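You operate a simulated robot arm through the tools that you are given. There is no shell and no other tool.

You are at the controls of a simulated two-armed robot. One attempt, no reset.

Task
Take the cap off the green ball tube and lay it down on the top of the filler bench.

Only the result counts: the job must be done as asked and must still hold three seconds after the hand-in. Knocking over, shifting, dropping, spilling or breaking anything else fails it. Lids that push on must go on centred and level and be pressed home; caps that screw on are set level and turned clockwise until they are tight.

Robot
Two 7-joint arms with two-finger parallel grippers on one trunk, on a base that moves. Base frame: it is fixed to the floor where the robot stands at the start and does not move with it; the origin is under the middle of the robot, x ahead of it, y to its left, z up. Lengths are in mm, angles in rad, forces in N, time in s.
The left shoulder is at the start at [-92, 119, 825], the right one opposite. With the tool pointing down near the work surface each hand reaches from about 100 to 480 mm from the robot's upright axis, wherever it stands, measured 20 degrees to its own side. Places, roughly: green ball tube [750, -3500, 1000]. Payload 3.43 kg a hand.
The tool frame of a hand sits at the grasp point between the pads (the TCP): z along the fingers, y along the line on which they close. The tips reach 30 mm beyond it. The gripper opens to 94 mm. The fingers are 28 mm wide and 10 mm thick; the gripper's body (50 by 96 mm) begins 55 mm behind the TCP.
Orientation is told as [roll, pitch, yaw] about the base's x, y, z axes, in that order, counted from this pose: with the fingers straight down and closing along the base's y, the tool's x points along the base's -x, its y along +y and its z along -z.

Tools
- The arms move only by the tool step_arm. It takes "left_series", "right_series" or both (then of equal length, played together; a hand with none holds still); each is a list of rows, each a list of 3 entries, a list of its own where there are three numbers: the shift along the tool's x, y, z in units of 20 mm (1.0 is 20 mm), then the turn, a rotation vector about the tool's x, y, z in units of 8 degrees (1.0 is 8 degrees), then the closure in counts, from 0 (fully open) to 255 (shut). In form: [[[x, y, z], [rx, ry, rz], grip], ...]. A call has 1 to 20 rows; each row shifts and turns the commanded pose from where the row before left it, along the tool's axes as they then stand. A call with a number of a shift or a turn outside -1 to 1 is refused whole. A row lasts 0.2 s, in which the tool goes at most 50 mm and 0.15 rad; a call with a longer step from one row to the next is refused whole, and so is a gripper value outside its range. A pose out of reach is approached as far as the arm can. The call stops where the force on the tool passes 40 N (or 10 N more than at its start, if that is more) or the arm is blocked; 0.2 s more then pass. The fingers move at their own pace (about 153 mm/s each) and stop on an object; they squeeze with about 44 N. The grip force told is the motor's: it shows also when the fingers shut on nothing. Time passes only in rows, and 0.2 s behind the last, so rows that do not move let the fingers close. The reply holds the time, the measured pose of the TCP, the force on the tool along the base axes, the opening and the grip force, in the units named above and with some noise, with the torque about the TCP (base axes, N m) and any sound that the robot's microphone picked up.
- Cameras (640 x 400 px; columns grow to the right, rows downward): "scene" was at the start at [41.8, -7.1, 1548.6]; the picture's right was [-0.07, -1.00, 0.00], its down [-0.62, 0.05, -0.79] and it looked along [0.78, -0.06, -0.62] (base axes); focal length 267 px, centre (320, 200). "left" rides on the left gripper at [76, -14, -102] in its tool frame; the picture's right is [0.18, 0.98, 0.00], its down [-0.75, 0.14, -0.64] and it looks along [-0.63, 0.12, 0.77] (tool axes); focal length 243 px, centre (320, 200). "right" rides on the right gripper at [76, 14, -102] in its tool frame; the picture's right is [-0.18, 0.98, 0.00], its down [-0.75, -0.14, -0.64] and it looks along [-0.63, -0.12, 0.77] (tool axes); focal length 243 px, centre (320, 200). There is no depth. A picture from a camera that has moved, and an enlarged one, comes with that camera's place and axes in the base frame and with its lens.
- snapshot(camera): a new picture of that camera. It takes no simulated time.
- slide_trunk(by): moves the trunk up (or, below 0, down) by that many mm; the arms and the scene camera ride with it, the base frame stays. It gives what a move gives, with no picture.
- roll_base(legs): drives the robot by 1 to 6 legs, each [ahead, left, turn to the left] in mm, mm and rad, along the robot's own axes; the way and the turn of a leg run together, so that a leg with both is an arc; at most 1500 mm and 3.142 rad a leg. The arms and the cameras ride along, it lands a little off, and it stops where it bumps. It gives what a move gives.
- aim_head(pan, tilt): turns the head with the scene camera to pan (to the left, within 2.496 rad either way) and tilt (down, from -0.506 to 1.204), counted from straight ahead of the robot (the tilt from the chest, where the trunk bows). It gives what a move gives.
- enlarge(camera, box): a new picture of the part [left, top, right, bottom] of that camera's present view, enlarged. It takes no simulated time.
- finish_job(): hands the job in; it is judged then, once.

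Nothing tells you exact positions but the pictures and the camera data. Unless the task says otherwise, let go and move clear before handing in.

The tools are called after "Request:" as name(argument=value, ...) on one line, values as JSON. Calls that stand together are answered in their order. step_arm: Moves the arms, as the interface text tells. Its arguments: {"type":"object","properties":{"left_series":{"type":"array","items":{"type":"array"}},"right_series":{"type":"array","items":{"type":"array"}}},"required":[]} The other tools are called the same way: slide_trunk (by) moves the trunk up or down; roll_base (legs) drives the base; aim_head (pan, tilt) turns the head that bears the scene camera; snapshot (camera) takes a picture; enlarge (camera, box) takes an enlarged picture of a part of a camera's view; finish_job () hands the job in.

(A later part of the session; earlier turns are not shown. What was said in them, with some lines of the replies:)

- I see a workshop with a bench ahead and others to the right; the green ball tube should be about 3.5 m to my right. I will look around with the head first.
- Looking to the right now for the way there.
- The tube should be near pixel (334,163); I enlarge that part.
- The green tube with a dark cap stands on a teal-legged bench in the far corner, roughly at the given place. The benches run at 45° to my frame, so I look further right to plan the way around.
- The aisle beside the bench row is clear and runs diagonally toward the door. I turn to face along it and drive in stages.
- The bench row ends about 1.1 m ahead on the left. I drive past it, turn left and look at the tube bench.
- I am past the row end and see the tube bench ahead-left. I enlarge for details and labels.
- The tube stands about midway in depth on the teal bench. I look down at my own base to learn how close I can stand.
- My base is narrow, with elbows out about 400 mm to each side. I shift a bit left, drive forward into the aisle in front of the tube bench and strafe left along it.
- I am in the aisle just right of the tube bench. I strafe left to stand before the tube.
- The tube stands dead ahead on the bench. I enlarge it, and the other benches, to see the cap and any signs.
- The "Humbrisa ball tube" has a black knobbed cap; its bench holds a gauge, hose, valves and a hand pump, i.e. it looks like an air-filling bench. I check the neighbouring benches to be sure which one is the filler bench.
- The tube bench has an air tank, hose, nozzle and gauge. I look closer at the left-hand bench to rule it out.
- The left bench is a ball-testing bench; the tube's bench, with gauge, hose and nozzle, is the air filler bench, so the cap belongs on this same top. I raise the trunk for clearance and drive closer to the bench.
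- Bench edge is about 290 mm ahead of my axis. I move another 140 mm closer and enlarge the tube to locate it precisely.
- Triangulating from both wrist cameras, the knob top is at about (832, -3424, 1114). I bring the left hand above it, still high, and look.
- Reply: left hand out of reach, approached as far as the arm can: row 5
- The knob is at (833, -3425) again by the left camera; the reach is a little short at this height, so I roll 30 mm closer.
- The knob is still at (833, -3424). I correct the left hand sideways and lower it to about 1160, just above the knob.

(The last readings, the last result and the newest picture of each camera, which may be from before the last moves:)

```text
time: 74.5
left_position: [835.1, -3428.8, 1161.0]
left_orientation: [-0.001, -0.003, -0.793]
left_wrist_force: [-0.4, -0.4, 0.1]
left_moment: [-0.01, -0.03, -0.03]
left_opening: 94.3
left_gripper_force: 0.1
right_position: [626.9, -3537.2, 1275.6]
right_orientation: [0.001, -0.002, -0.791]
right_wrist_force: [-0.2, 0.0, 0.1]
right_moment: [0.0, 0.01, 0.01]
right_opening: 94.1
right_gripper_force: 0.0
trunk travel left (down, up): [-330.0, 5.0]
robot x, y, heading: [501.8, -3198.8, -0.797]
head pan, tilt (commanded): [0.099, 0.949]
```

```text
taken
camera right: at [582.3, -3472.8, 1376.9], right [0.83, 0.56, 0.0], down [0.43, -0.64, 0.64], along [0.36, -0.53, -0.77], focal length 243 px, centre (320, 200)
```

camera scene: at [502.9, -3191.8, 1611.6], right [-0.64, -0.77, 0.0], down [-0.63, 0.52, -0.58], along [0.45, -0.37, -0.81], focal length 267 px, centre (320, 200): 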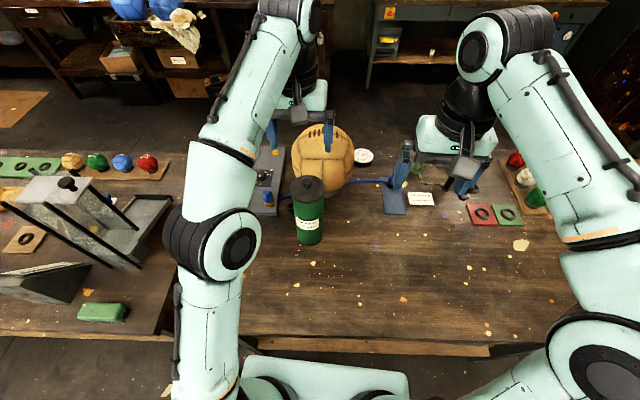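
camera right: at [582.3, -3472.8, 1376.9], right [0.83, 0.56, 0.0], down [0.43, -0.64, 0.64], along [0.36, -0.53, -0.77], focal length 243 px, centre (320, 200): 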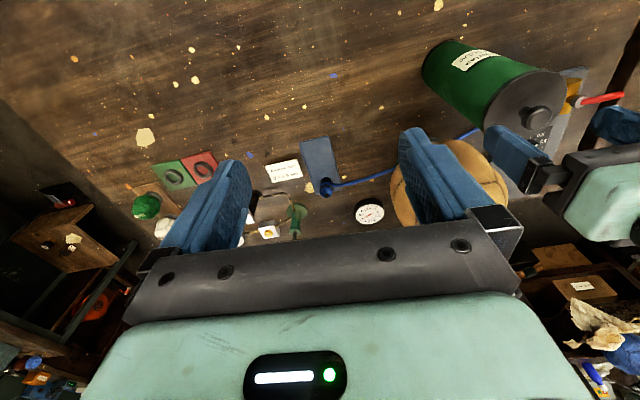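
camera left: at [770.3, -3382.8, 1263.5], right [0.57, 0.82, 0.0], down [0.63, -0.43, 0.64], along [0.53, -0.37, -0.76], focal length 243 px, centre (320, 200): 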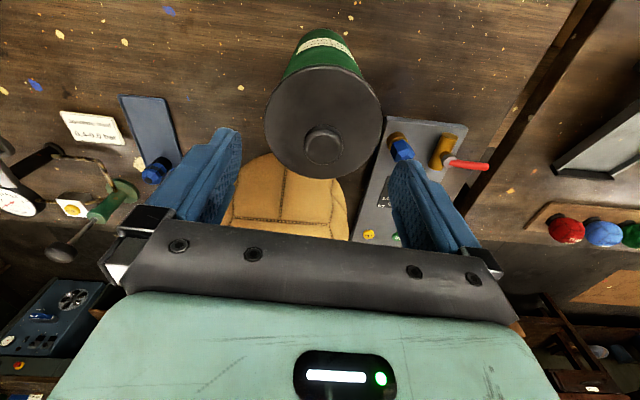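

The hand is nearly centred above the knob. I enlarge the cap to judge whether it screws or pushes on.

Request:
enlarge(camera="left", box=[240, 20, 400, 120])

Request:
enlarge(camera="left", box=[250, 100, 410, 200])

Request:
enlarge(camera="right", box=[420, 30, 620, 155])

Request:
enlarge(camera="scene", box=[240, 140, 400, 240])

```text
4.00 times, centred on (320, 70) of left
camera zoom: at [770.3, -3382.8, 1263.5], right [0.57, 0.82, 0.0], down [0.63, -0.43, 0.64], along [0.53, -0.37, -0.76], focal length 970 px, centre (320, 720)
```

zoom: 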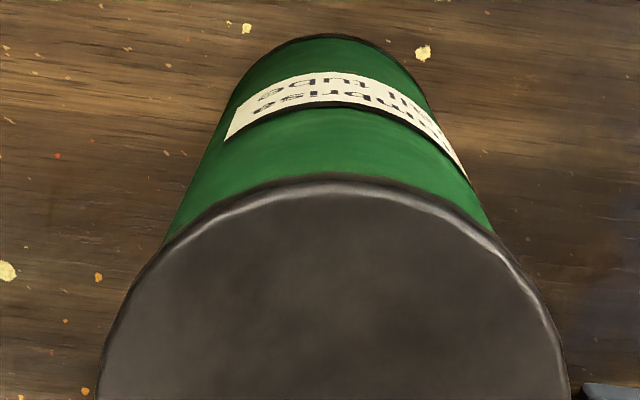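

```text
4.00 times, centred on (330, 150) of left
camera zoom: at [770.3, -3382.8, 1263.5], right [0.57, 0.82, 0.0], down [0.63, -0.43, 0.64], along [0.53, -0.37, -0.76], focal length 970 px, centre (280, 400)
```

zoom: 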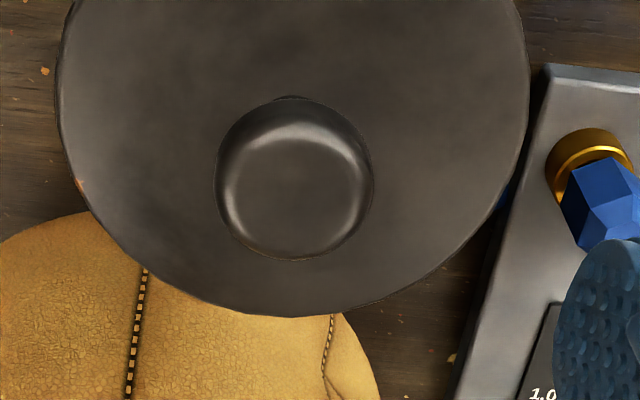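

```text
3.20 times, centred on (520, 92) of right
camera zoom: at [582.3, -3472.8, 1376.9], right [0.83, 0.56, 0.0], down [0.43, -0.64, 0.64], along [0.36, -0.53, -0.77], focal length 776 px, centre (-320, 544)
```

zoom: 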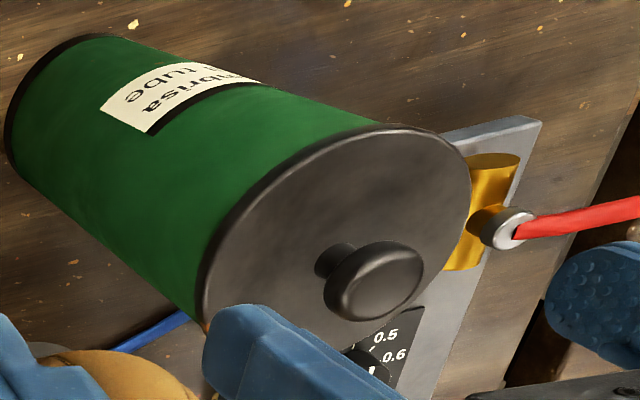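

```text
4.00 times, centred on (320, 190) of scene
camera zoom: at [523.1, -3213.0, 1611.6], right [-0.64, -0.77, 0.0], down [-0.63, 0.52, -0.58], along [0.45, -0.37, -0.81], focal length 1067 px, centre (320, 240)
```

zoom: 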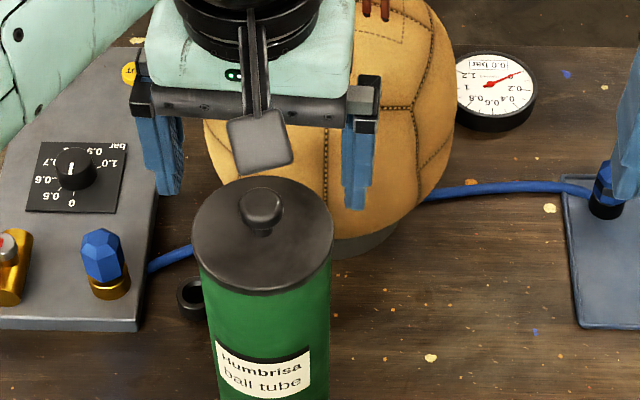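

The cap is a smooth black disc with a mushroom knob, with no threads in sight; knob top at about z 1120, cap face near 1096. I lower around the knob and close on it.

Request:
step_arm(left_series=[[[0.14, 0.1, 0.3], [0, 0, 0], 0], [[0, 0, 0.5], [0, 0, 0], 0], [[0, 0, 0.5], [0, 0, 0], 0], [[0, 0, 0.2], [0, 0, 0], 0], [[0, 0, 0], [0, 0, 0], 0]])

Request:
snapshot(camera="left")

Request:
enlarge(camera="scene", box=[240, 140, 400, 240])

```text
time: 75.7
left_position: [836.5, -3425.2, 1131.5]
left_orientation: [-0.003, -0.003, -0.792]
left_wrist_force: [-0.1, 0.5, 0.2]
left_moment: [0.03, 0.03, 0.02]
left_opening: 93.7
left_gripper_force: 0.0
right_position: [625.4, -3537.6, 1274.8]
right_orientation: [0.001, -0.001, -0.789]
right_wrist_force: [0.1, 0.3, 0.9]
right_moment: [0.0, 0.0, 0.01]
right_opening: 93.7
right_gripper_force: 0.0
trunk travel left (down, up): [-330.0, 5.0]
robot x, y, heading: [502.3, -3201.5, -0.792]
head pan, tilt (commanded): [0.099, 0.949]
```

```text
taken
camera left: at [770.4, -3378.9, 1233.4], right [0.57, 0.82, 0.0], down [0.63, -0.44, 0.64], along [0.53, -0.37, -0.76], focal length 243 px, centre (320, 200)
```

left: 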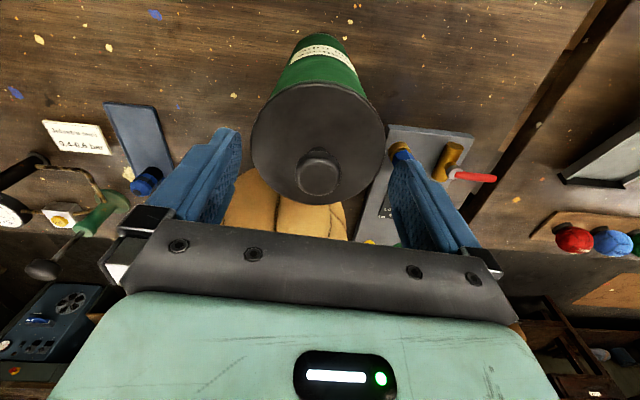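

```text
4.00 times, centred on (320, 190) of scene
camera zoom: at [523.2, -3213.0, 1611.6], right [-0.64, -0.77, 0.0], down [-0.63, 0.52, -0.58], along [0.45, -0.37, -0.81], focal length 1067 px, centre (320, 240)
```

zoom: 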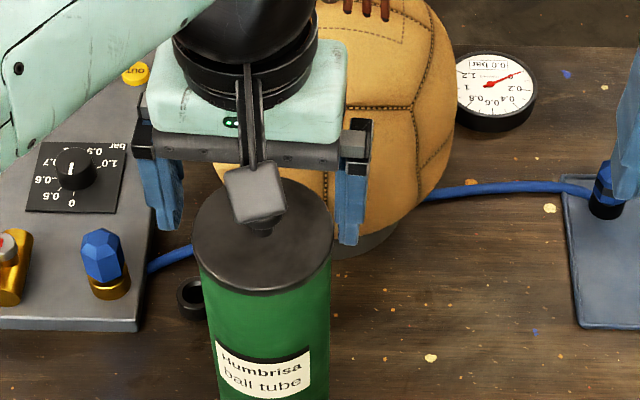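

The knob is centred between the fingers. I close on it.

Request:
step_arm(left_series=[[[0, 0, 0], [0, 0, 0], 120], [[0, 0, 0], [0, 0, 0], 180], [[0, 0, 0], [0, 0, 0], 255], [[0, 0, 0], [0, 0, 0], 255]])

Request:
snapshot(camera="left")

Request:
enlarge(camera="scene", box=[240, 140, 400, 240])

```text
time: 76.7
left_position: [834.8, -3424.7, 1131.1]
left_orientation: [0.0, -0.004, -0.792]
left_wrist_force: [-0.1, -0.7, -0.5]
left_moment: [-0.01, 0.05, 0.05]
left_opening: 23.5
left_gripper_force: 43.7
right_position: [625.3, -3537.9, 1275.1]
right_orientation: [0.001, -0.004, -0.791]
right_wrist_force: [1.1, 0.1, -0.6]
right_moment: [0.05, 0.01, 0.01]
right_opening: 94.1
right_gripper_force: 0.1
trunk travel left (down, up): [-330.0, 5.0]
robot x, y, heading: [500.8, -3198.3, -0.789]
head pan, tilt (commanded): [0.099, 0.949]
```

```text
taken
camera left: at [770.3, -3379.0, 1233.5], right [0.57, 0.82, 0.0], down [0.63, -0.43, 0.64], along [0.53, -0.37, -0.76], focal length 243 px, centre (320, 200)
```

left: 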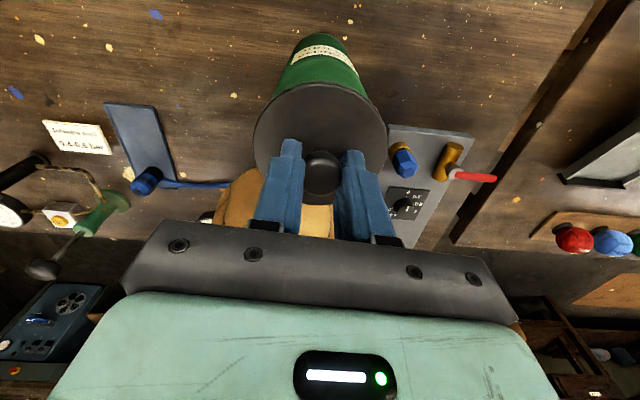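

```text
4.00 times, centred on (320, 190) of scene
camera zoom: at [523.1, -3213.1, 1611.6], right [-0.64, -0.77, 0.0], down [-0.63, 0.52, -0.58], along [0.45, -0.37, -0.81], focal length 1067 px, centre (320, 240)
```

zoom: 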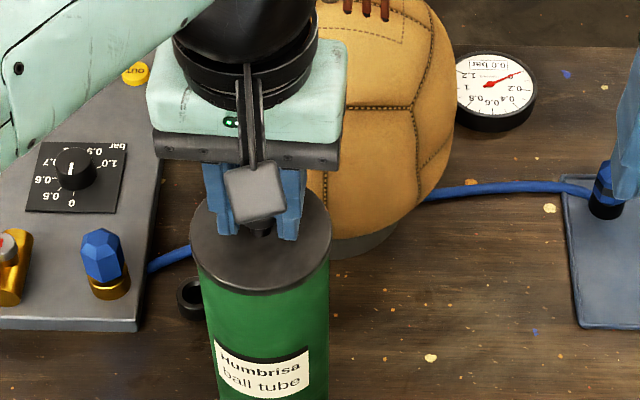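

The knob is gripped (23.5 mm). I pull up gently by a few millimetres and watch the force.

Request:
step_arm(left_series=[[[0, 0, -0.1], [0, 0, 0], 255], [[0, 0, -0.05], [0, 0, 0], 255], [[0, 0, 0], [0, 0, 0], 255]])

Request:
enlarge(camera="scene", box=[240, 140, 400, 240])

Request:
enlarge(camera="right", box=[420, 30, 620, 155])

```text
time: 77.5
left_position: [835.8, -3424.6, 1134.2]
left_orientation: [-0.002, -0.004, -0.794]
left_wrist_force: [-0.3, 0.7, 0.7]
left_moment: [0.06, -0.04, -0.02]
left_opening: 23.1
left_gripper_force: 44.5
right_position: [626.1, -3537.2, 1275.1]
right_orientation: [0.0, -0.002, -0.79]
right_wrist_force: [0.1, -0.5, 0.4]
right_moment: [0.0, -0.02, -0.01]
right_opening: 94.2
right_gripper_force: 0.0
trunk travel left (down, up): [-330.0, 5.0]
robot x, y, heading: [500.9, -3194.9, -0.792]
head pan, tilt (commanded): [0.099, 0.949]
heard: snap
```

```text
4.00 times, centred on (320, 190) of scene
camera zoom: at [523.2, -3213.0, 1611.6], right [-0.64, -0.77, 0.0], down [-0.63, 0.52, -0.58], along [0.45, -0.37, -0.81], focal length 1067 px, centre (320, 240)
```

zoom: 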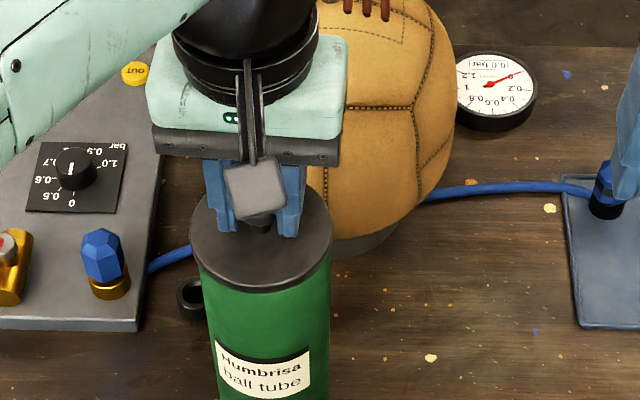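

```text
3.20 times, centred on (520, 92) of right
camera zoom: at [582.4, -3472.8, 1376.9], right [0.83, 0.56, 0.0], down [0.43, -0.64, 0.64], along [0.36, -0.53, -0.77], focal length 776 px, centre (-320, 544)
```

zoom: 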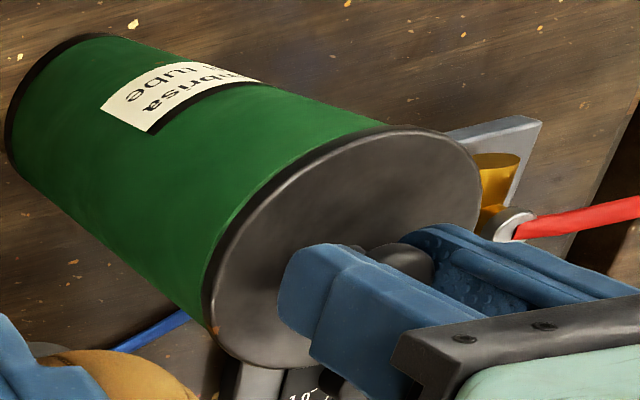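

A "snap" sounded and the load is small, so the push-on cap has come free. I lift it slowly straight up and check that the tube stays.

Request:
step_arm(left_series=[[[0, 0, -0.15], [0, 0, 0], 255], [[0, 0, -0.2], [0, 0, 0], 255], [[0, 0, -0.3], [0, 0, 0], 255], [[0, 0, -0.3], [0, 0, 0], 255], [[0, 0, 0], [0, 0, 0], 255]])

Request:
enlarge(camera="scene", box=[240, 140, 400, 240])

Request:
enlarge(camera="right", box=[420, 30, 620, 155])

```text
time: 78.7
left_position: [836.0, -3425.1, 1152.8]
left_orientation: [-0.004, -0.002, -0.792]
left_wrist_force: [0.6, -0.3, 0.3]
left_moment: [-0.01, -0.01, -0.02]
left_opening: 23.1
left_gripper_force: 44.2
right_position: [627.3, -3538.0, 1275.4]
right_orientation: [0.001, -0.002, -0.791]
right_wrist_force: [0.3, -0.9, -0.5]
right_moment: [0.03, 0.0, 0.03]
right_opening: 94.1
right_gripper_force: 0.0
trunk travel left (down, up): [-330.0, 5.0]
robot x, y, heading: [498.7, -3197.7, -0.795]
head pan, tilt (commanded): [0.099, 0.949]
```

```text
4.00 times, centred on (320, 190) of scene
camera zoom: at [523.2, -3213.0, 1611.6], right [-0.64, -0.77, 0.0], down [-0.63, 0.52, -0.58], along [0.45, -0.37, -0.81], focal length 1067 px, centre (320, 240)
```

zoom: 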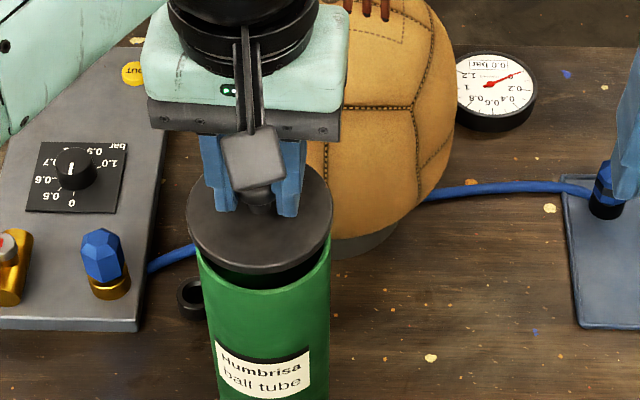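

```text
3.20 times, centred on (520, 92) of right
camera zoom: at [582.4, -3472.9, 1376.9], right [0.83, 0.56, 0.0], down [0.43, -0.64, 0.64], along [0.36, -0.53, -0.77], focal length 776 px, centre (-320, 544)
```

zoom: 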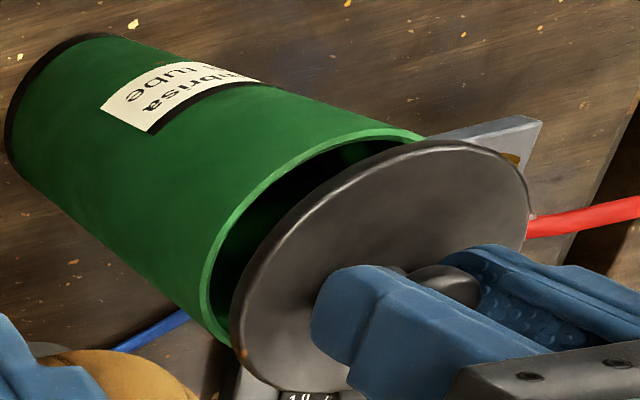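

The cap is off and the tube stands unmoved. I lift it well clear, then carry it back and to the right over free bench top.

Request:
step_arm(left_series=[[[0, 0, -0.8], [0, 0, 0], 255], [[0, 0, -1], [0, 0, 0], 255], [[0, 0, -1], [0, 0, 0], 255], [[0, 0, -1], [0, 0, 0], 255], [[0, 0, 0], [0, 0, 0], 255]])

Request:
snapshot(camera="scene")

Request:
snapshot(camera="right")

```text
time: 79.9
left_position: [834.5, -3424.2, 1229.8]
left_orientation: [-0.002, -0.004, -0.794]
left_wrist_force: [0.7, 0.4, -0.7]
left_moment: [-0.01, 0.01, 0.03]
left_opening: 23.1
left_gripper_force: 44.1
right_position: [625.7, -3537.9, 1274.5]
right_orientation: [0.0, -0.002, -0.791]
right_wrist_force: [0.1, -0.4, 0.1]
right_moment: [-0.02, -0.02, 0.02]
right_opening: 93.8
right_gripper_force: 0.0
trunk travel left (down, up): [-330.0, 5.0]
robot x, y, heading: [500.6, -3196.9, -0.791]
head pan, tilt (commanded): [0.099, 0.949]
```

```text
taken
camera scene: at [523.3, -3213.0, 1611.6], right [-0.64, -0.77, 0.0], down [-0.63, 0.52, -0.58], along [0.45, -0.37, -0.81], focal length 267 px, centre (320, 200)
```

scene: 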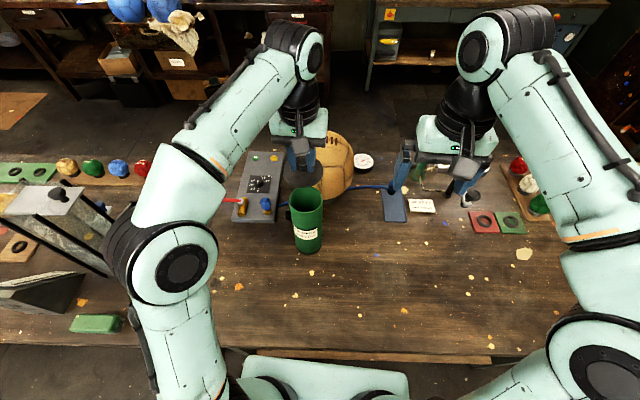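

```text
taken
camera right: at [582.5, -3472.8, 1376.9], right [0.83, 0.56, 0.0], down [0.43, -0.64, 0.64], along [0.36, -0.53, -0.77], focal length 243 px, centre (320, 200)
```

right: 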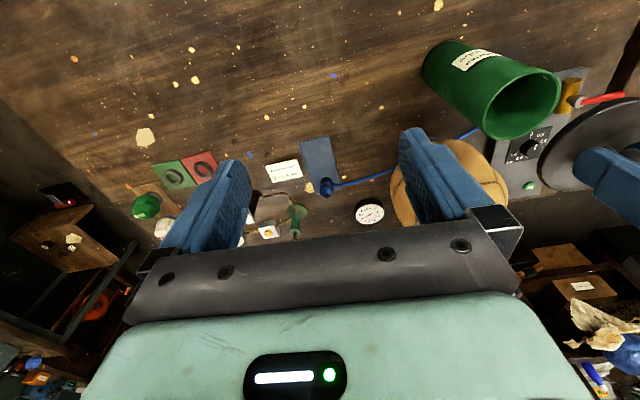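

The tube is open and still upright, with the cap held above it. I carry the cap back and right at this height.

Request:
step_arm(left_series=[[[0.925, -0.43, 0], [0, 0, 0], 255], [[0.925, -0.43, 0], [0, 0, 0], 255], [[0.925, -0.43, 0], [0, 0, 0], 255], [[0.925, -0.43, 0], [0, 0, 0], 255], [[0.925, -0.43, 0], [0, 0, 0], 255], [[0.925, -0.43, 0], [0, 0, 0], 255], [[0.925, -0.43, 0], [0, 0, 0], 255], [[0.925, -0.43, 0], [0, 0, 0], 255], [[0, 0, 0], [0, 0, 0], 255]])

Request:
snapshot(camera="scene")

Request:
snapshot(camera="left")

Request:
snapshot(camera="right")

```text
time: 81.9
left_position: [681.1, -3367.5, 1228.9]
left_orientation: [-0.001, -0.003, -0.792]
left_wrist_force: [1.2, -0.6, -0.6]
left_moment: [0.0, -0.03, -0.02]
left_opening: 23.4
left_gripper_force: 44.7
right_position: [625.8, -3538.2, 1275.5]
right_orientation: [0.0, -0.001, -0.791]
right_wrist_force: [-0.5, -0.1, 0.5]
right_moment: [0.02, 0.0, 0.01]
right_opening: 94.0
right_gripper_force: 0.1
trunk travel left (down, up): [-330.0, 5.0]
robot x, y, heading: [498.6, -3194.3, -0.789]
head pan, tilt (commanded): [0.099, 0.949]
```

```text
taken
camera scene: at [523.5, -3213.2, 1611.6], right [-0.64, -0.77, 0.0], down [-0.63, 0.52, -0.58], along [0.45, -0.37, -0.81], focal length 267 px, centre (320, 200)
```

scene: 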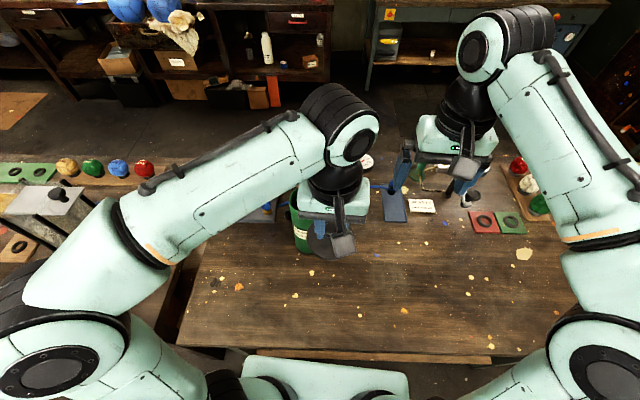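

```text
taken
camera left: at [616.7, -3321.7, 1330.8], right [0.57, 0.82, 0.0], down [0.63, -0.43, 0.64], along [0.53, -0.37, -0.76], focal length 243 px, centre (320, 200)
```

left: 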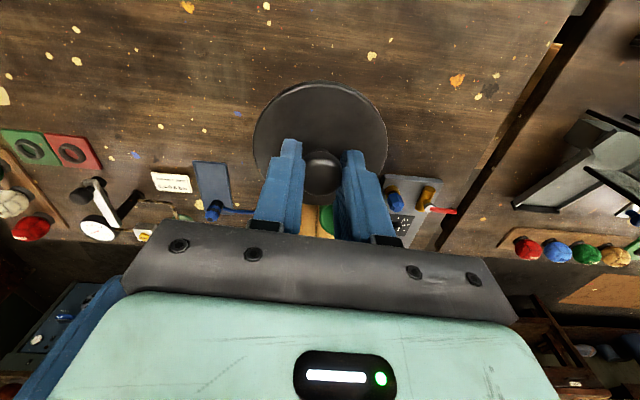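

```text
taken
camera right: at [582.6, -3473.0, 1376.9], right [0.83, 0.56, 0.0], down [0.43, -0.64, 0.64], along [0.36, -0.53, -0.77], focal length 243 px, centre (320, 200)
```

right: 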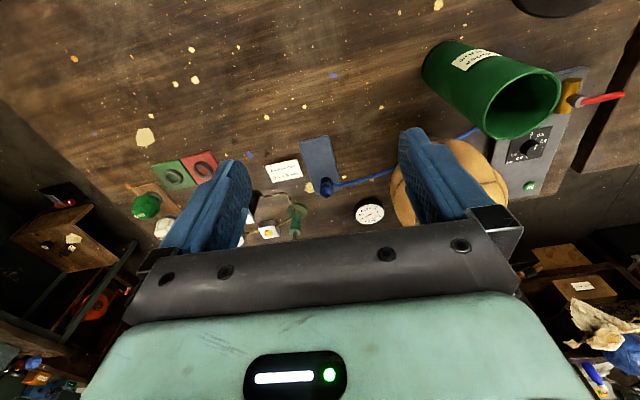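

The cap hangs over clear bench top, and the left elbow is high and clear of the neighbouring bench. I lower in stages.

Request:
step_arm(left_series=[[[0, 0, 1], [0, 0, 0], 255], [[0, 0, 1], [0, 0, 0], 255], [[0, 0, 1], [0, 0, 0], 255], [[0, 0, 1], [0, 0, 0], 255], [[0, 0, 1], [0, 0, 0], 255], [[0, 0, 1], [0, 0, 0], 255], [[0, 0, 1], [0, 0, 0], 255], [[0, 0, 1], [0, 0, 0], 255], [[0, 0, 0], [0, 0, 0], 255]])

Request:
snapshot(camera="scene")

Request:
snapshot(camera="left")

```text
time: 83.9
left_position: [681.6, -3367.0, 1068.4]
left_orientation: [-0.003, -0.003, -0.793]
left_wrist_force: [-0.2, 0.0, 0.3]
left_moment: [-0.01, 0.01, 0.01]
left_opening: 23.3
left_gripper_force: 44.3
right_position: [625.6, -3537.4, 1274.2]
right_orientation: [0.001, -0.002, -0.792]
right_wrist_force: [-0.1, 0.0, -0.1]
right_moment: [-0.01, 0.02, 0.04]
right_opening: 94.2
right_gripper_force: 0.1
trunk travel left (down, up): [-330.0, 5.0]
robot x, y, heading: [501.0, -3197.1, -0.793]
head pan, tilt (commanded): [0.099, 0.949]
```

```text
taken
camera scene: at [523.2, -3212.9, 1611.6], right [-0.64, -0.77, 0.0], down [-0.63, 0.52, -0.58], along [0.45, -0.37, -0.81], focal length 267 px, centre (320, 200)
```

scene: 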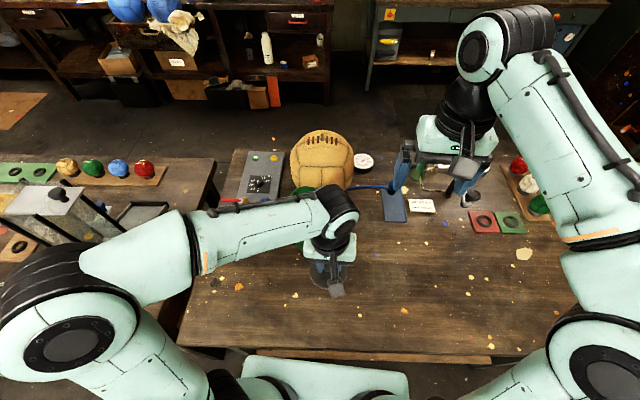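

```text
taken
camera left: at [617.4, -3322.1, 1170.5], right [0.57, 0.82, 0.0], down [0.63, -0.43, 0.64], along [0.53, -0.37, -0.76], focal length 243 px, centre (320, 200)
```

left: 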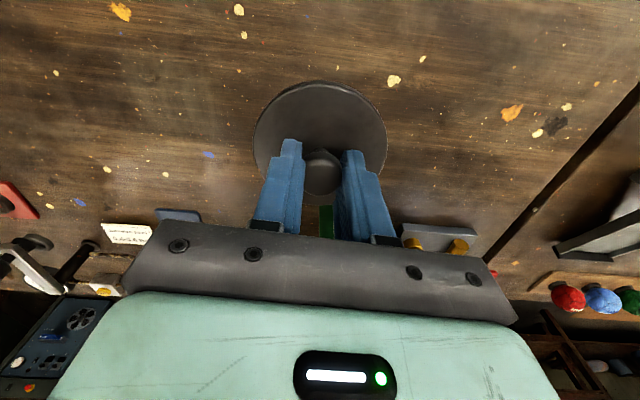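

The wrist will come down level with the tube's rim, so I take 30 mm more distance toward me before lowering further.

Request:
step_arm(left_series=[[[0.75, 0, 0], [0, 0, 0], 255], [[0.75, 0, 0], [0, 0, 0], 255], [[0, 0, 1], [0, 0, 0], 255], [[0, 0, 1], [0, 0, 0], 255], [[0, 0, 1], [0, 0, 0], 255], [[0, 0, 1], [0, 0, 0], 255], [[0, 0, 0], [0, 0, 0], 255]])

Request:
snapshot(camera="scene")

Request:
snapshot(camera="right")

Request:
snapshot(camera="left")

```text
time: 85.5
left_position: [661.9, -3346.8, 987.8]
left_orientation: [-0.001, -0.003, -0.795]
left_wrist_force: [-0.3, 0.2, -0.5]
left_moment: [0.02, -0.01, -0.01]
left_opening: 23.1
left_gripper_force: 43.8
right_position: [625.2, -3537.4, 1275.2]
right_orientation: [-0.002, -0.002, -0.79]
right_wrist_force: [-0.2, -0.3, 0.0]
right_moment: [-0.02, 0.01, -0.02]
right_opening: 94.1
right_gripper_force: 0.1
trunk travel left (down, up): [-330.0, 5.0]
robot x, y, heading: [500.6, -3197.3, -0.791]
head pan, tilt (commanded): [0.099, 0.949]
```

```text
taken
camera scene: at [523.2, -3212.8, 1611.6], right [-0.64, -0.77, 0.0], down [-0.63, 0.52, -0.58], along [0.45, -0.37, -0.81], focal length 267 px, centre (320, 200)
```

scene: 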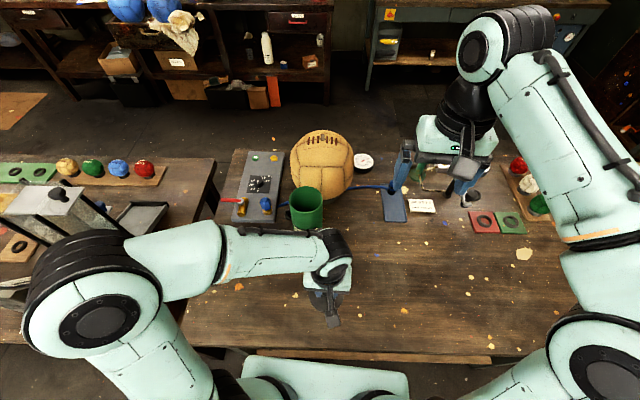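

```text
taken
camera right: at [582.4, -3472.7, 1376.9], right [0.83, 0.56, 0.0], down [0.43, -0.63, 0.64], along [0.36, -0.53, -0.77], focal length 243 px, centre (320, 200)
```

right: 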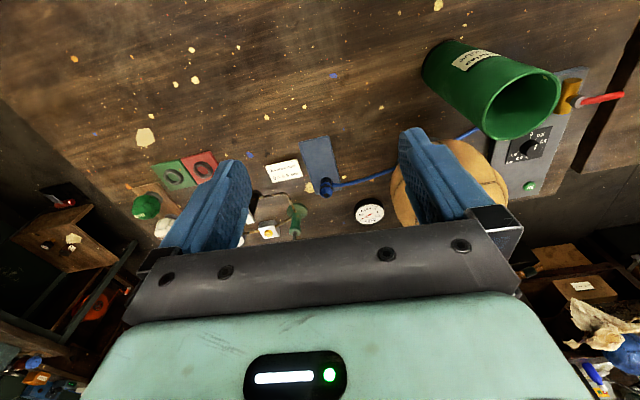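

```text
taken
camera left: at [596.8, -3300.8, 1089.8], right [0.57, 0.82, 0.0], down [0.63, -0.43, 0.64], along [0.53, -0.37, -0.76], focal length 243 px, centre (320, 200)
```

left: 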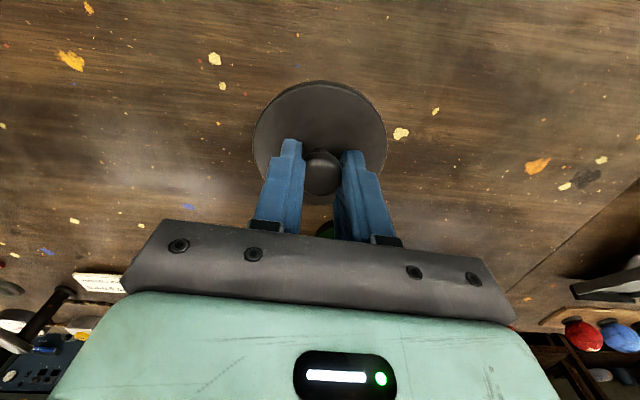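

Clear of the tube by about 90 mm. I lower to about 925, then feel for the bench in small steps.

Request:
step_arm(left_series=[[[0, 0, 1], [0, 0, 0], 255], [[0, 0, 1], [0, 0, 0], 255], [[0, 0, 1], [0, 0, 0], 255], [[0, 0, 0], [0, 0, 0], 255]])

Request:
snapshot(camera="scene")

Request:
snapshot(camera="left")

Request:
enlarge(camera="scene", box=[240, 200, 440, 325])

```text
time: 86.5
left_position: [660.2, -3347.4, 927.9]
left_orientation: [-0.003, -0.004, -0.793]
left_wrist_force: [0.1, 0.1, -0.3]
left_moment: [0.0, 0.02, 0.0]
left_opening: 23.2
left_gripper_force: 44.1
right_position: [627.1, -3537.2, 1274.4]
right_orientation: [0.001, -0.001, -0.791]
right_wrist_force: [-0.6, -0.5, -1.1]
right_moment: [0.02, -0.03, -0.01]
right_opening: 93.7
right_gripper_force: 0.0
trunk travel left (down, up): [-330.0, 5.0]
robot x, y, heading: [497.3, -3196.9, -0.791]
head pan, tilt (commanded): [0.099, 0.949]
```

```text
taken
camera scene: at [523.2, -3212.8, 1611.6], right [-0.64, -0.77, 0.0], down [-0.63, 0.52, -0.58], along [0.45, -0.37, -0.81], focal length 267 px, centre (320, 200)
```

scene: 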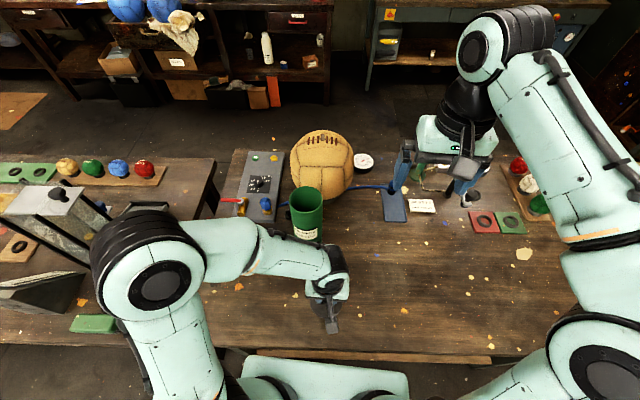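

```text
taken
camera left: at [595.9, -3301.2, 1030.2], right [0.57, 0.82, 0.0], down [0.63, -0.43, 0.64], along [0.53, -0.37, -0.76], focal length 243 px, centre (320, 200)
```

left: 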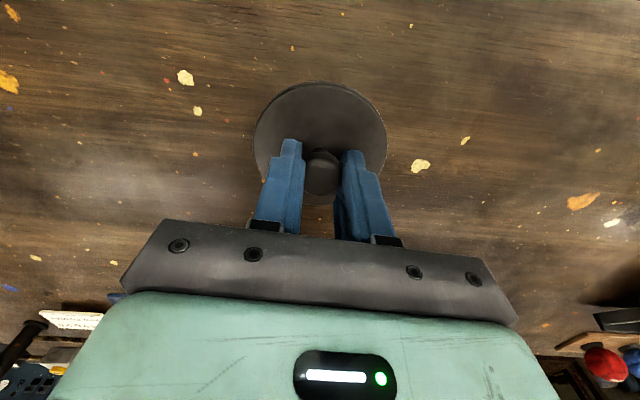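

```text
3.20 times, centred on (340, 262) of scene
camera zoom: at [523.2, -3212.8, 1611.6], right [-0.64, -0.77, 0.0], down [-0.63, 0.52, -0.58], along [0.45, -0.37, -0.81], focal length 854 px, centre (256, 0)
```

zoom: 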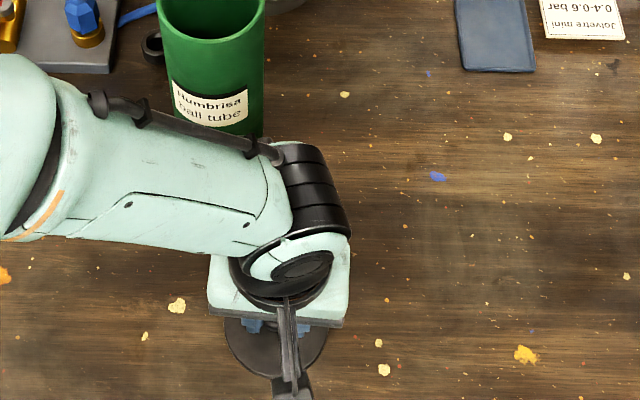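

All clear; the elbow stays above the bench. Now a slow descent in small steps, watching the force.

Request:
step_arm(left_series=[[[0, 0, 0.25], [0, 0, 0], 255], [[0, 0, 0.25], [0, 0, 0], 255], [[0, 0, 0.25], [0, 0, 0], 255], [[0, 0, 0], [0, 0, 0], 255]])

Request:
enlarge(camera="right", box=[400, 0, 640, 150])

```text
time: 87.5
left_position: [661.7, -3347.1, 913.3]
left_orientation: [-0.001, -0.004, -0.792]
left_wrist_force: [-0.2, 0.0, -0.7]
left_moment: [-0.02, 0.01, 0.01]
left_opening: 23.0
left_gripper_force: 43.9
right_position: [625.8, -3536.8, 1275.3]
right_orientation: [-0.001, -0.002, -0.79]
right_wrist_force: [0.3, 0.7, -0.1]
right_moment: [0.03, -0.04, -0.02]
right_opening: 93.9
right_gripper_force: 0.1
trunk travel left (down, up): [-330.0, 5.0]
robot x, y, heading: [496.5, -3199.0, -0.792]
head pan, tilt (commanded): [0.099, 0.949]
```

```text
2.67 times, centred on (520, 75) of right
camera zoom: at [582.4, -3472.8, 1376.9], right [0.83, 0.56, 0.0], down [0.43, -0.63, 0.64], along [0.36, -0.53, -0.77], focal length 647 px, centre (-213, 533)
```

zoom: 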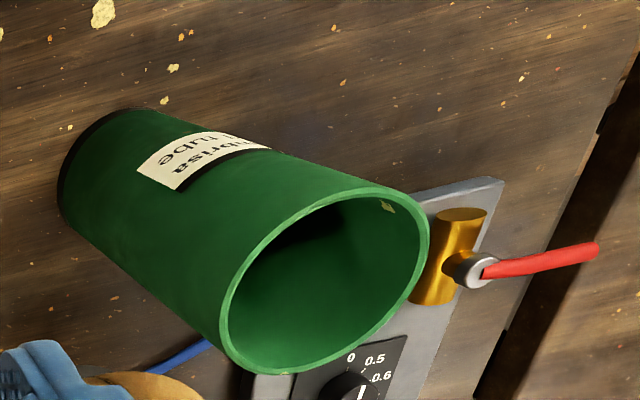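

No contact yet at 913. I keep lowering in 3 mm steps.

Request:
step_arm(left_series=[[[0, 0, 0.15], [0, 0, 0], 255], [[0, 0, 0.15], [0, 0, 0], 255], [[0, 0, 0], [0, 0, 0], 255]])

```text
time: 88.3
left_position: [661.2, -3347.0, 907.3]
left_orientation: [-0.003, -0.004, -0.792]
left_wrist_force: [1.0, -0.1, -0.3]
left_moment: [0.01, -0.01, 0.02]
left_opening: 23.2
left_gripper_force: 44.0
right_position: [625.7, -3537.4, 1274.7]
right_orientation: [0.0, -0.001, -0.79]
right_wrist_force: [-0.2, 0.0, 0.1]
right_moment: [0.01, 0.0, -0.03]
right_opening: 94.0
right_gripper_force: 0.0
trunk travel left (down, up): [-330.0, 5.0]
robot x, y, heading: [498.8, -3198.7, -0.797]
head pan, tilt (commanded): [0.099, 0.949]
```

No contact at 907 yet; I continue in small steps.

Request:
step_arm(left_series=[[[0, 0, 0.1], [0, 0, 0], 255], [[0, 0, 0.1], [0, 0, 0], 255], [[0, 0, 0], [0, 0, 0], 255]])

Request:
snapshot(camera="left")

```text
time: 89.1
left_position: [661.9, -3346.4, 902.9]
left_orientation: [-0.002, -0.003, -0.791]
left_wrist_force: [-0.5, -0.3, -0.5]
left_moment: [0.03, 0.01, -0.02]
left_opening: 23.1
left_gripper_force: 43.9
right_position: [626.1, -3537.5, 1274.7]
right_orientation: [0.0, -0.004, -0.791]
right_wrist_force: [0.3, -0.2, 0.0]
right_moment: [0.03, -0.03, 0.03]
right_opening: 94.0
right_gripper_force: 0.0
trunk travel left (down, up): [-330.0, 5.0]
robot x, y, heading: [494.1, -3199.9, -0.792]
head pan, tilt (commanded): [0.099, 0.949]
```

```text
taken
camera left: at [596.5, -3301.5, 1005.6], right [0.57, 0.82, 0.0], down [0.63, -0.44, 0.64], along [0.53, -0.37, -0.76], focal length 243 px, centre (320, 200)
```

left: 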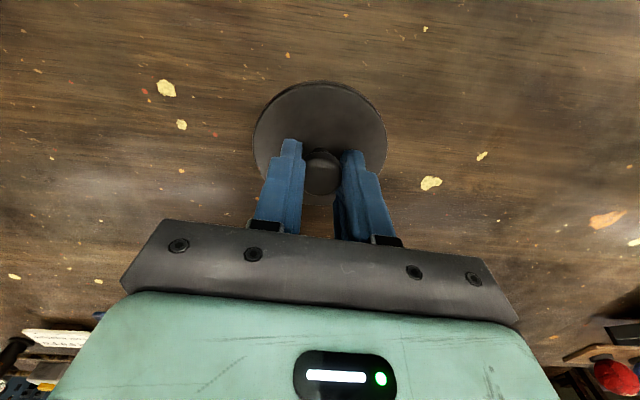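

Still free; shadow is closing in under the cap. I go on in 2 mm steps.

Request:
step_arm(left_series=[[[0, 0, 0.1], [0, 0, 0], 255], [[0, 0, 0.1], [0, 0, 0], 255], [[0, 0, 0], [0, 0, 0], 255]])

```text
time: 89.9
left_position: [662.0, -3348.5, 901.2]
left_orientation: [-0.003, -0.005, -0.791]
left_wrist_force: [0.4, 1.9, 19.6]
left_moment: [0.12, -0.02, 0.06]
left_opening: 23.3
left_gripper_force: 44.1
right_position: [625.0, -3538.4, 1276.3]
right_orientation: [0.001, -0.001, -0.792]
right_wrist_force: [-1.0, -0.2, 0.5]
right_moment: [0.0, 0.01, -0.02]
right_opening: 94.1
right_gripper_force: 0.1
trunk travel left (down, up): [-330.0, 5.0]
robot x, y, heading: [499.1, -3195.2, -0.793]
head pan, tilt (commanded): [0.099, 0.949]
```

Contact with the bench at about z 901. I ease off the pressure by a millimetre or two and open the fingers.

Request:
step_arm(left_series=[[[0, 0, -0.08], [0, 0, 0], 255], [[0, 0, 0], [0, 0, 0], 255]])

```text
time: 90.5
left_position: [662.9, -3346.8, 899.9]
left_orientation: [0.0, -0.003, -0.794]
left_wrist_force: [0.2, 0.2, 0.3]
left_moment: [-0.02, 0.02, 0.0]
left_opening: 23.3
left_gripper_force: 43.9
right_position: [626.5, -3536.0, 1274.6]
right_orientation: [0.0, -0.002, -0.791]
right_wrist_force: [0.0, -1.1, 0.8]
right_moment: [0.01, 0.0, 0.04]
right_opening: 93.9
right_gripper_force: 0.1
trunk travel left (down, up): [-330.0, 5.0]
robot x, y, heading: [499.3, -3198.0, -0.791]
head pan, tilt (commanded): [0.099, 0.949]
```

The force is nearly nil with the cap resting on the wood. I open the fingers.

Request:
step_arm(left_series=[[[0, 0, 0], [0, 0, 0], 185], [[0, 0, 0], [0, 0, 0], 170], [[0, 0, 0], [0, 0, 0], 140], [[0, 0, 0], [0, 0, 0], 90], [[0, 0, 0], [0, 0, 0], 90]])

Request:
snapshot(camera="left")

```text
time: 91.7
left_position: [661.6, -3347.6, 901.0]
left_orientation: [-0.004, -0.003, -0.791]
left_wrist_force: [-0.1, -0.3, -1.1]
left_moment: [0.0, 0.01, -0.01]
left_opening: 60.6
left_gripper_force: 0.0
right_position: [625.5, -3537.7, 1276.0]
right_orientation: [0.0, -0.002, -0.791]
right_wrist_force: [-0.5, 0.5, 0.2]
right_moment: [0.0, 0.02, -0.04]
right_opening: 93.8
right_gripper_force: 0.0
trunk travel left (down, up): [-330.0, 5.0]
robot x, y, heading: [499.2, -3196.4, -0.796]
head pan, tilt (commanded): [0.099, 0.949]
```

```text
taken
camera left: at [596.6, -3301.4, 1003.4], right [0.57, 0.82, 0.0], down [0.63, -0.43, 0.64], along [0.53, -0.37, -0.76], focal length 243 px, centre (320, 200)
```

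left: 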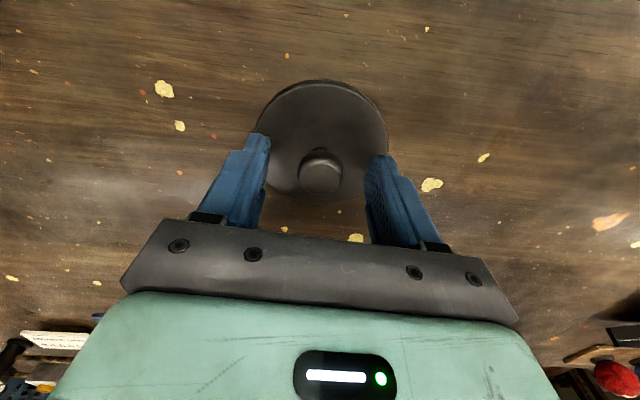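

The cap lies free between the open fingers. I raise the hand straight up, well clear.

Request:
step_arm(left_series=[[[0, 0, -0.3], [0, 0, 0], 90], [[0, 0, -0.6], [0, 0, 0], 90], [[0, 0, -1], [0, 0, 0], 90], [[0, 0, -1], [0, 0, 0], 90], [[0, 0, -1], [0, 0, 0], 90], [[0, 0, -1], [0, 0, 0], 90], [[0, 0, -1], [0, 0, 0], 90], [[0, 0, -1], [0, 0, 0], 90], [[0, 0, -1], [0, 0, 0], 90], [[0, 0, -1], [0, 0, 0], 90], [[0, 0, -1], [0, 0, 0], 90], [[0, 0, -1], [0, 0, 0], 90], [[0, 0, -1], [0, 0, 0], 90], [[0, 0, -1], [0, 0, 0], 90], [[0, 0, -1], [0, 0, 0], 90], [[0, 0, -1], [0, 0, 0], 90], [[0, 0, -1], [0, 0, 0], 90], [[0, 0, 0], [0, 0, 0], 90]])

Request:
snapshot(camera="scene")

Request:
snapshot(camera="left")

Request:
snapshot(camera="right")

```text
time: 95.5
left_position: [660.1, -3346.4, 1220.3]
left_orientation: [-0.002, -0.004, -0.793]
left_wrist_force: [-0.5, 0.5, 0.1]
left_moment: [0.02, 0.0, 0.03]
left_opening: 60.9
left_gripper_force: 0.1
right_position: [626.1, -3536.6, 1275.4]
right_orientation: [-0.002, -0.003, -0.79]
right_wrist_force: [0.2, -0.4, 0.0]
right_moment: [0.03, 0.0, 0.03]
right_opening: 94.1
right_gripper_force: 0.1
trunk travel left (down, up): [-330.0, 5.0]
robot x, y, heading: [499.3, -3196.3, -0.786]
head pan, tilt (commanded): [0.099, 0.949]
```

```text
taken
camera scene: at [523.2, -3213.0, 1611.6], right [-0.64, -0.77, 0.0], down [-0.63, 0.52, -0.58], along [0.45, -0.37, -0.81], focal length 267 px, centre (320, 200)
```

scene: 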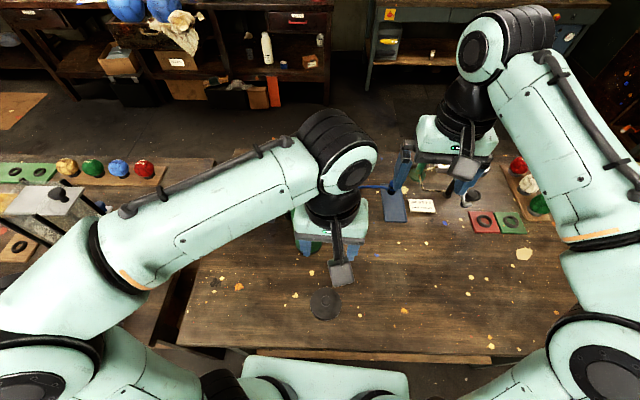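

```text
taken
camera left: at [596.5, -3300.1, 1322.1], right [0.57, 0.82, 0.0], down [0.63, -0.44, 0.64], along [0.53, -0.37, -0.76], focal length 243 px, centre (320, 200)
```

left: 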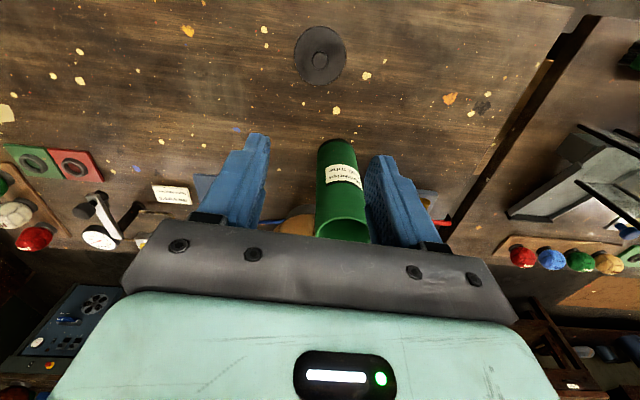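

```text
taken
camera right: at [582.4, -3472.8, 1376.9], right [0.83, 0.56, 0.0], down [0.43, -0.63, 0.64], along [0.36, -0.53, -0.77], focal length 243 px, centre (320, 200)
```

right: 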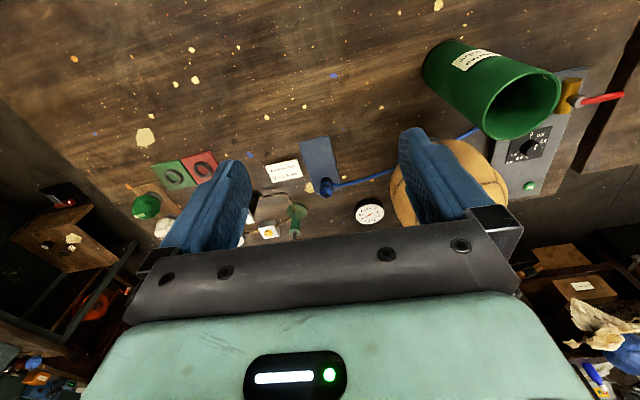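

The cap lies flat on the bench, knob up, and the tube stands open and upright. I check the cap and the neighbouring bench once more before handing in.

Request:
enlarge(camera="left", box=[240, 10, 400, 110])

Request:
aim_head(pan=0.9, tilt=0.7)

Request:
snapshot(camera="scene")

```text
4.00 times, centred on (320, 60) of left
camera zoom: at [596.5, -3300.1, 1322.1], right [0.57, 0.82, 0.0], down [0.63, -0.44, 0.64], along [0.53, -0.37, -0.76], focal length 970 px, centre (320, 760)
```

zoom: 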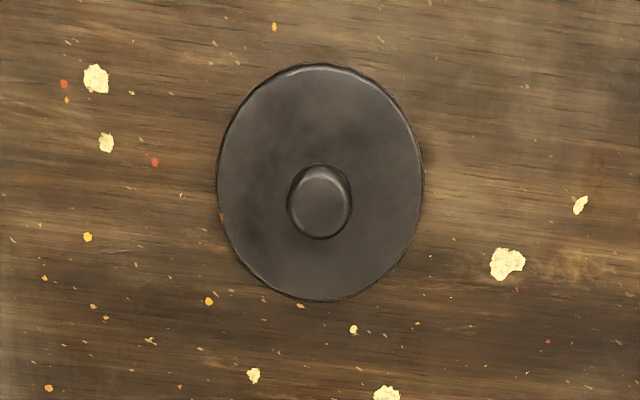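

```text
time: 96.6
left_position: [660.0, -3346.9, 1219.2]
left_orientation: [-0.001, -0.003, -0.793]
left_wrist_force: [0.6, -0.1, 1.1]
left_moment: [0.01, 0.01, 0.02]
left_opening: 60.8
left_gripper_force: 0.2
right_position: [626.0, -3538.4, 1275.2]
right_orientation: [0.001, -0.003, -0.791]
right_wrist_force: [0.1, 0.4, -0.7]
right_moment: [-0.03, 0.0, -0.01]
right_opening: 94.1
right_gripper_force: 0.0
trunk travel left (down, up): [-330.0, 5.0]
robot x, y, heading: [500.6, -3195.6, -0.798]
head pan, tilt (commanded): [0.901, 0.7]
```

```text
taken
camera scene: at [551.7, -3157.5, 1631.3], right [0.11, -0.99, 0.0], down [-0.64, -0.07, -0.76], along [0.76, 0.08, -0.64], focal length 267 px, centre (320, 200)
```

scene: 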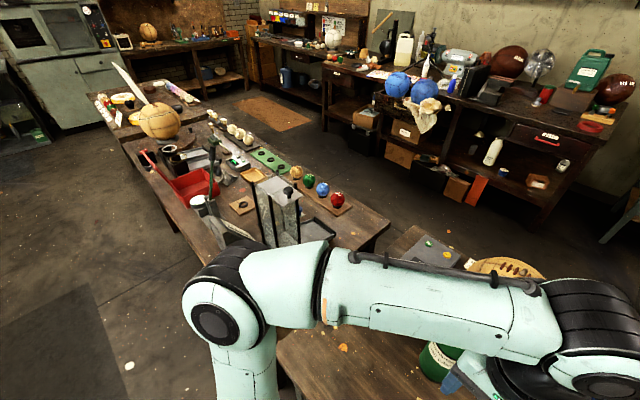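

Nothing on the neighbouring bench has been disturbed, the tube is upright and open, and the cap rests flat and alone on the filler bench with both hands clear. I hand the job in.

Request:
finish_job()

```text
The job is handed in.
```

The cap is off the green ball tube. It lies flat, knob up, on clear wood on the top of the filler bench, and I have handed the job in.

- **Tube:** It still stands upright and open. It may have moved about 2 mm when the fingers closed on the knob.
- **Cap:** It was a push-on cap. It came free with a snap on a gentle pull, and I set it down about 180 mm from the tube, on the side nearer the robot.
- **Which bench:** No sign I saw named the filler bench. I took it to be the one the tube stands on, because it has the air gauge, hose, nozzle and pressure cards. The bench to its left looked like a ball-testing bench.
- **Everything else:** Nothing else looked disturbed in the last pictures, and both hands were empty and clear.
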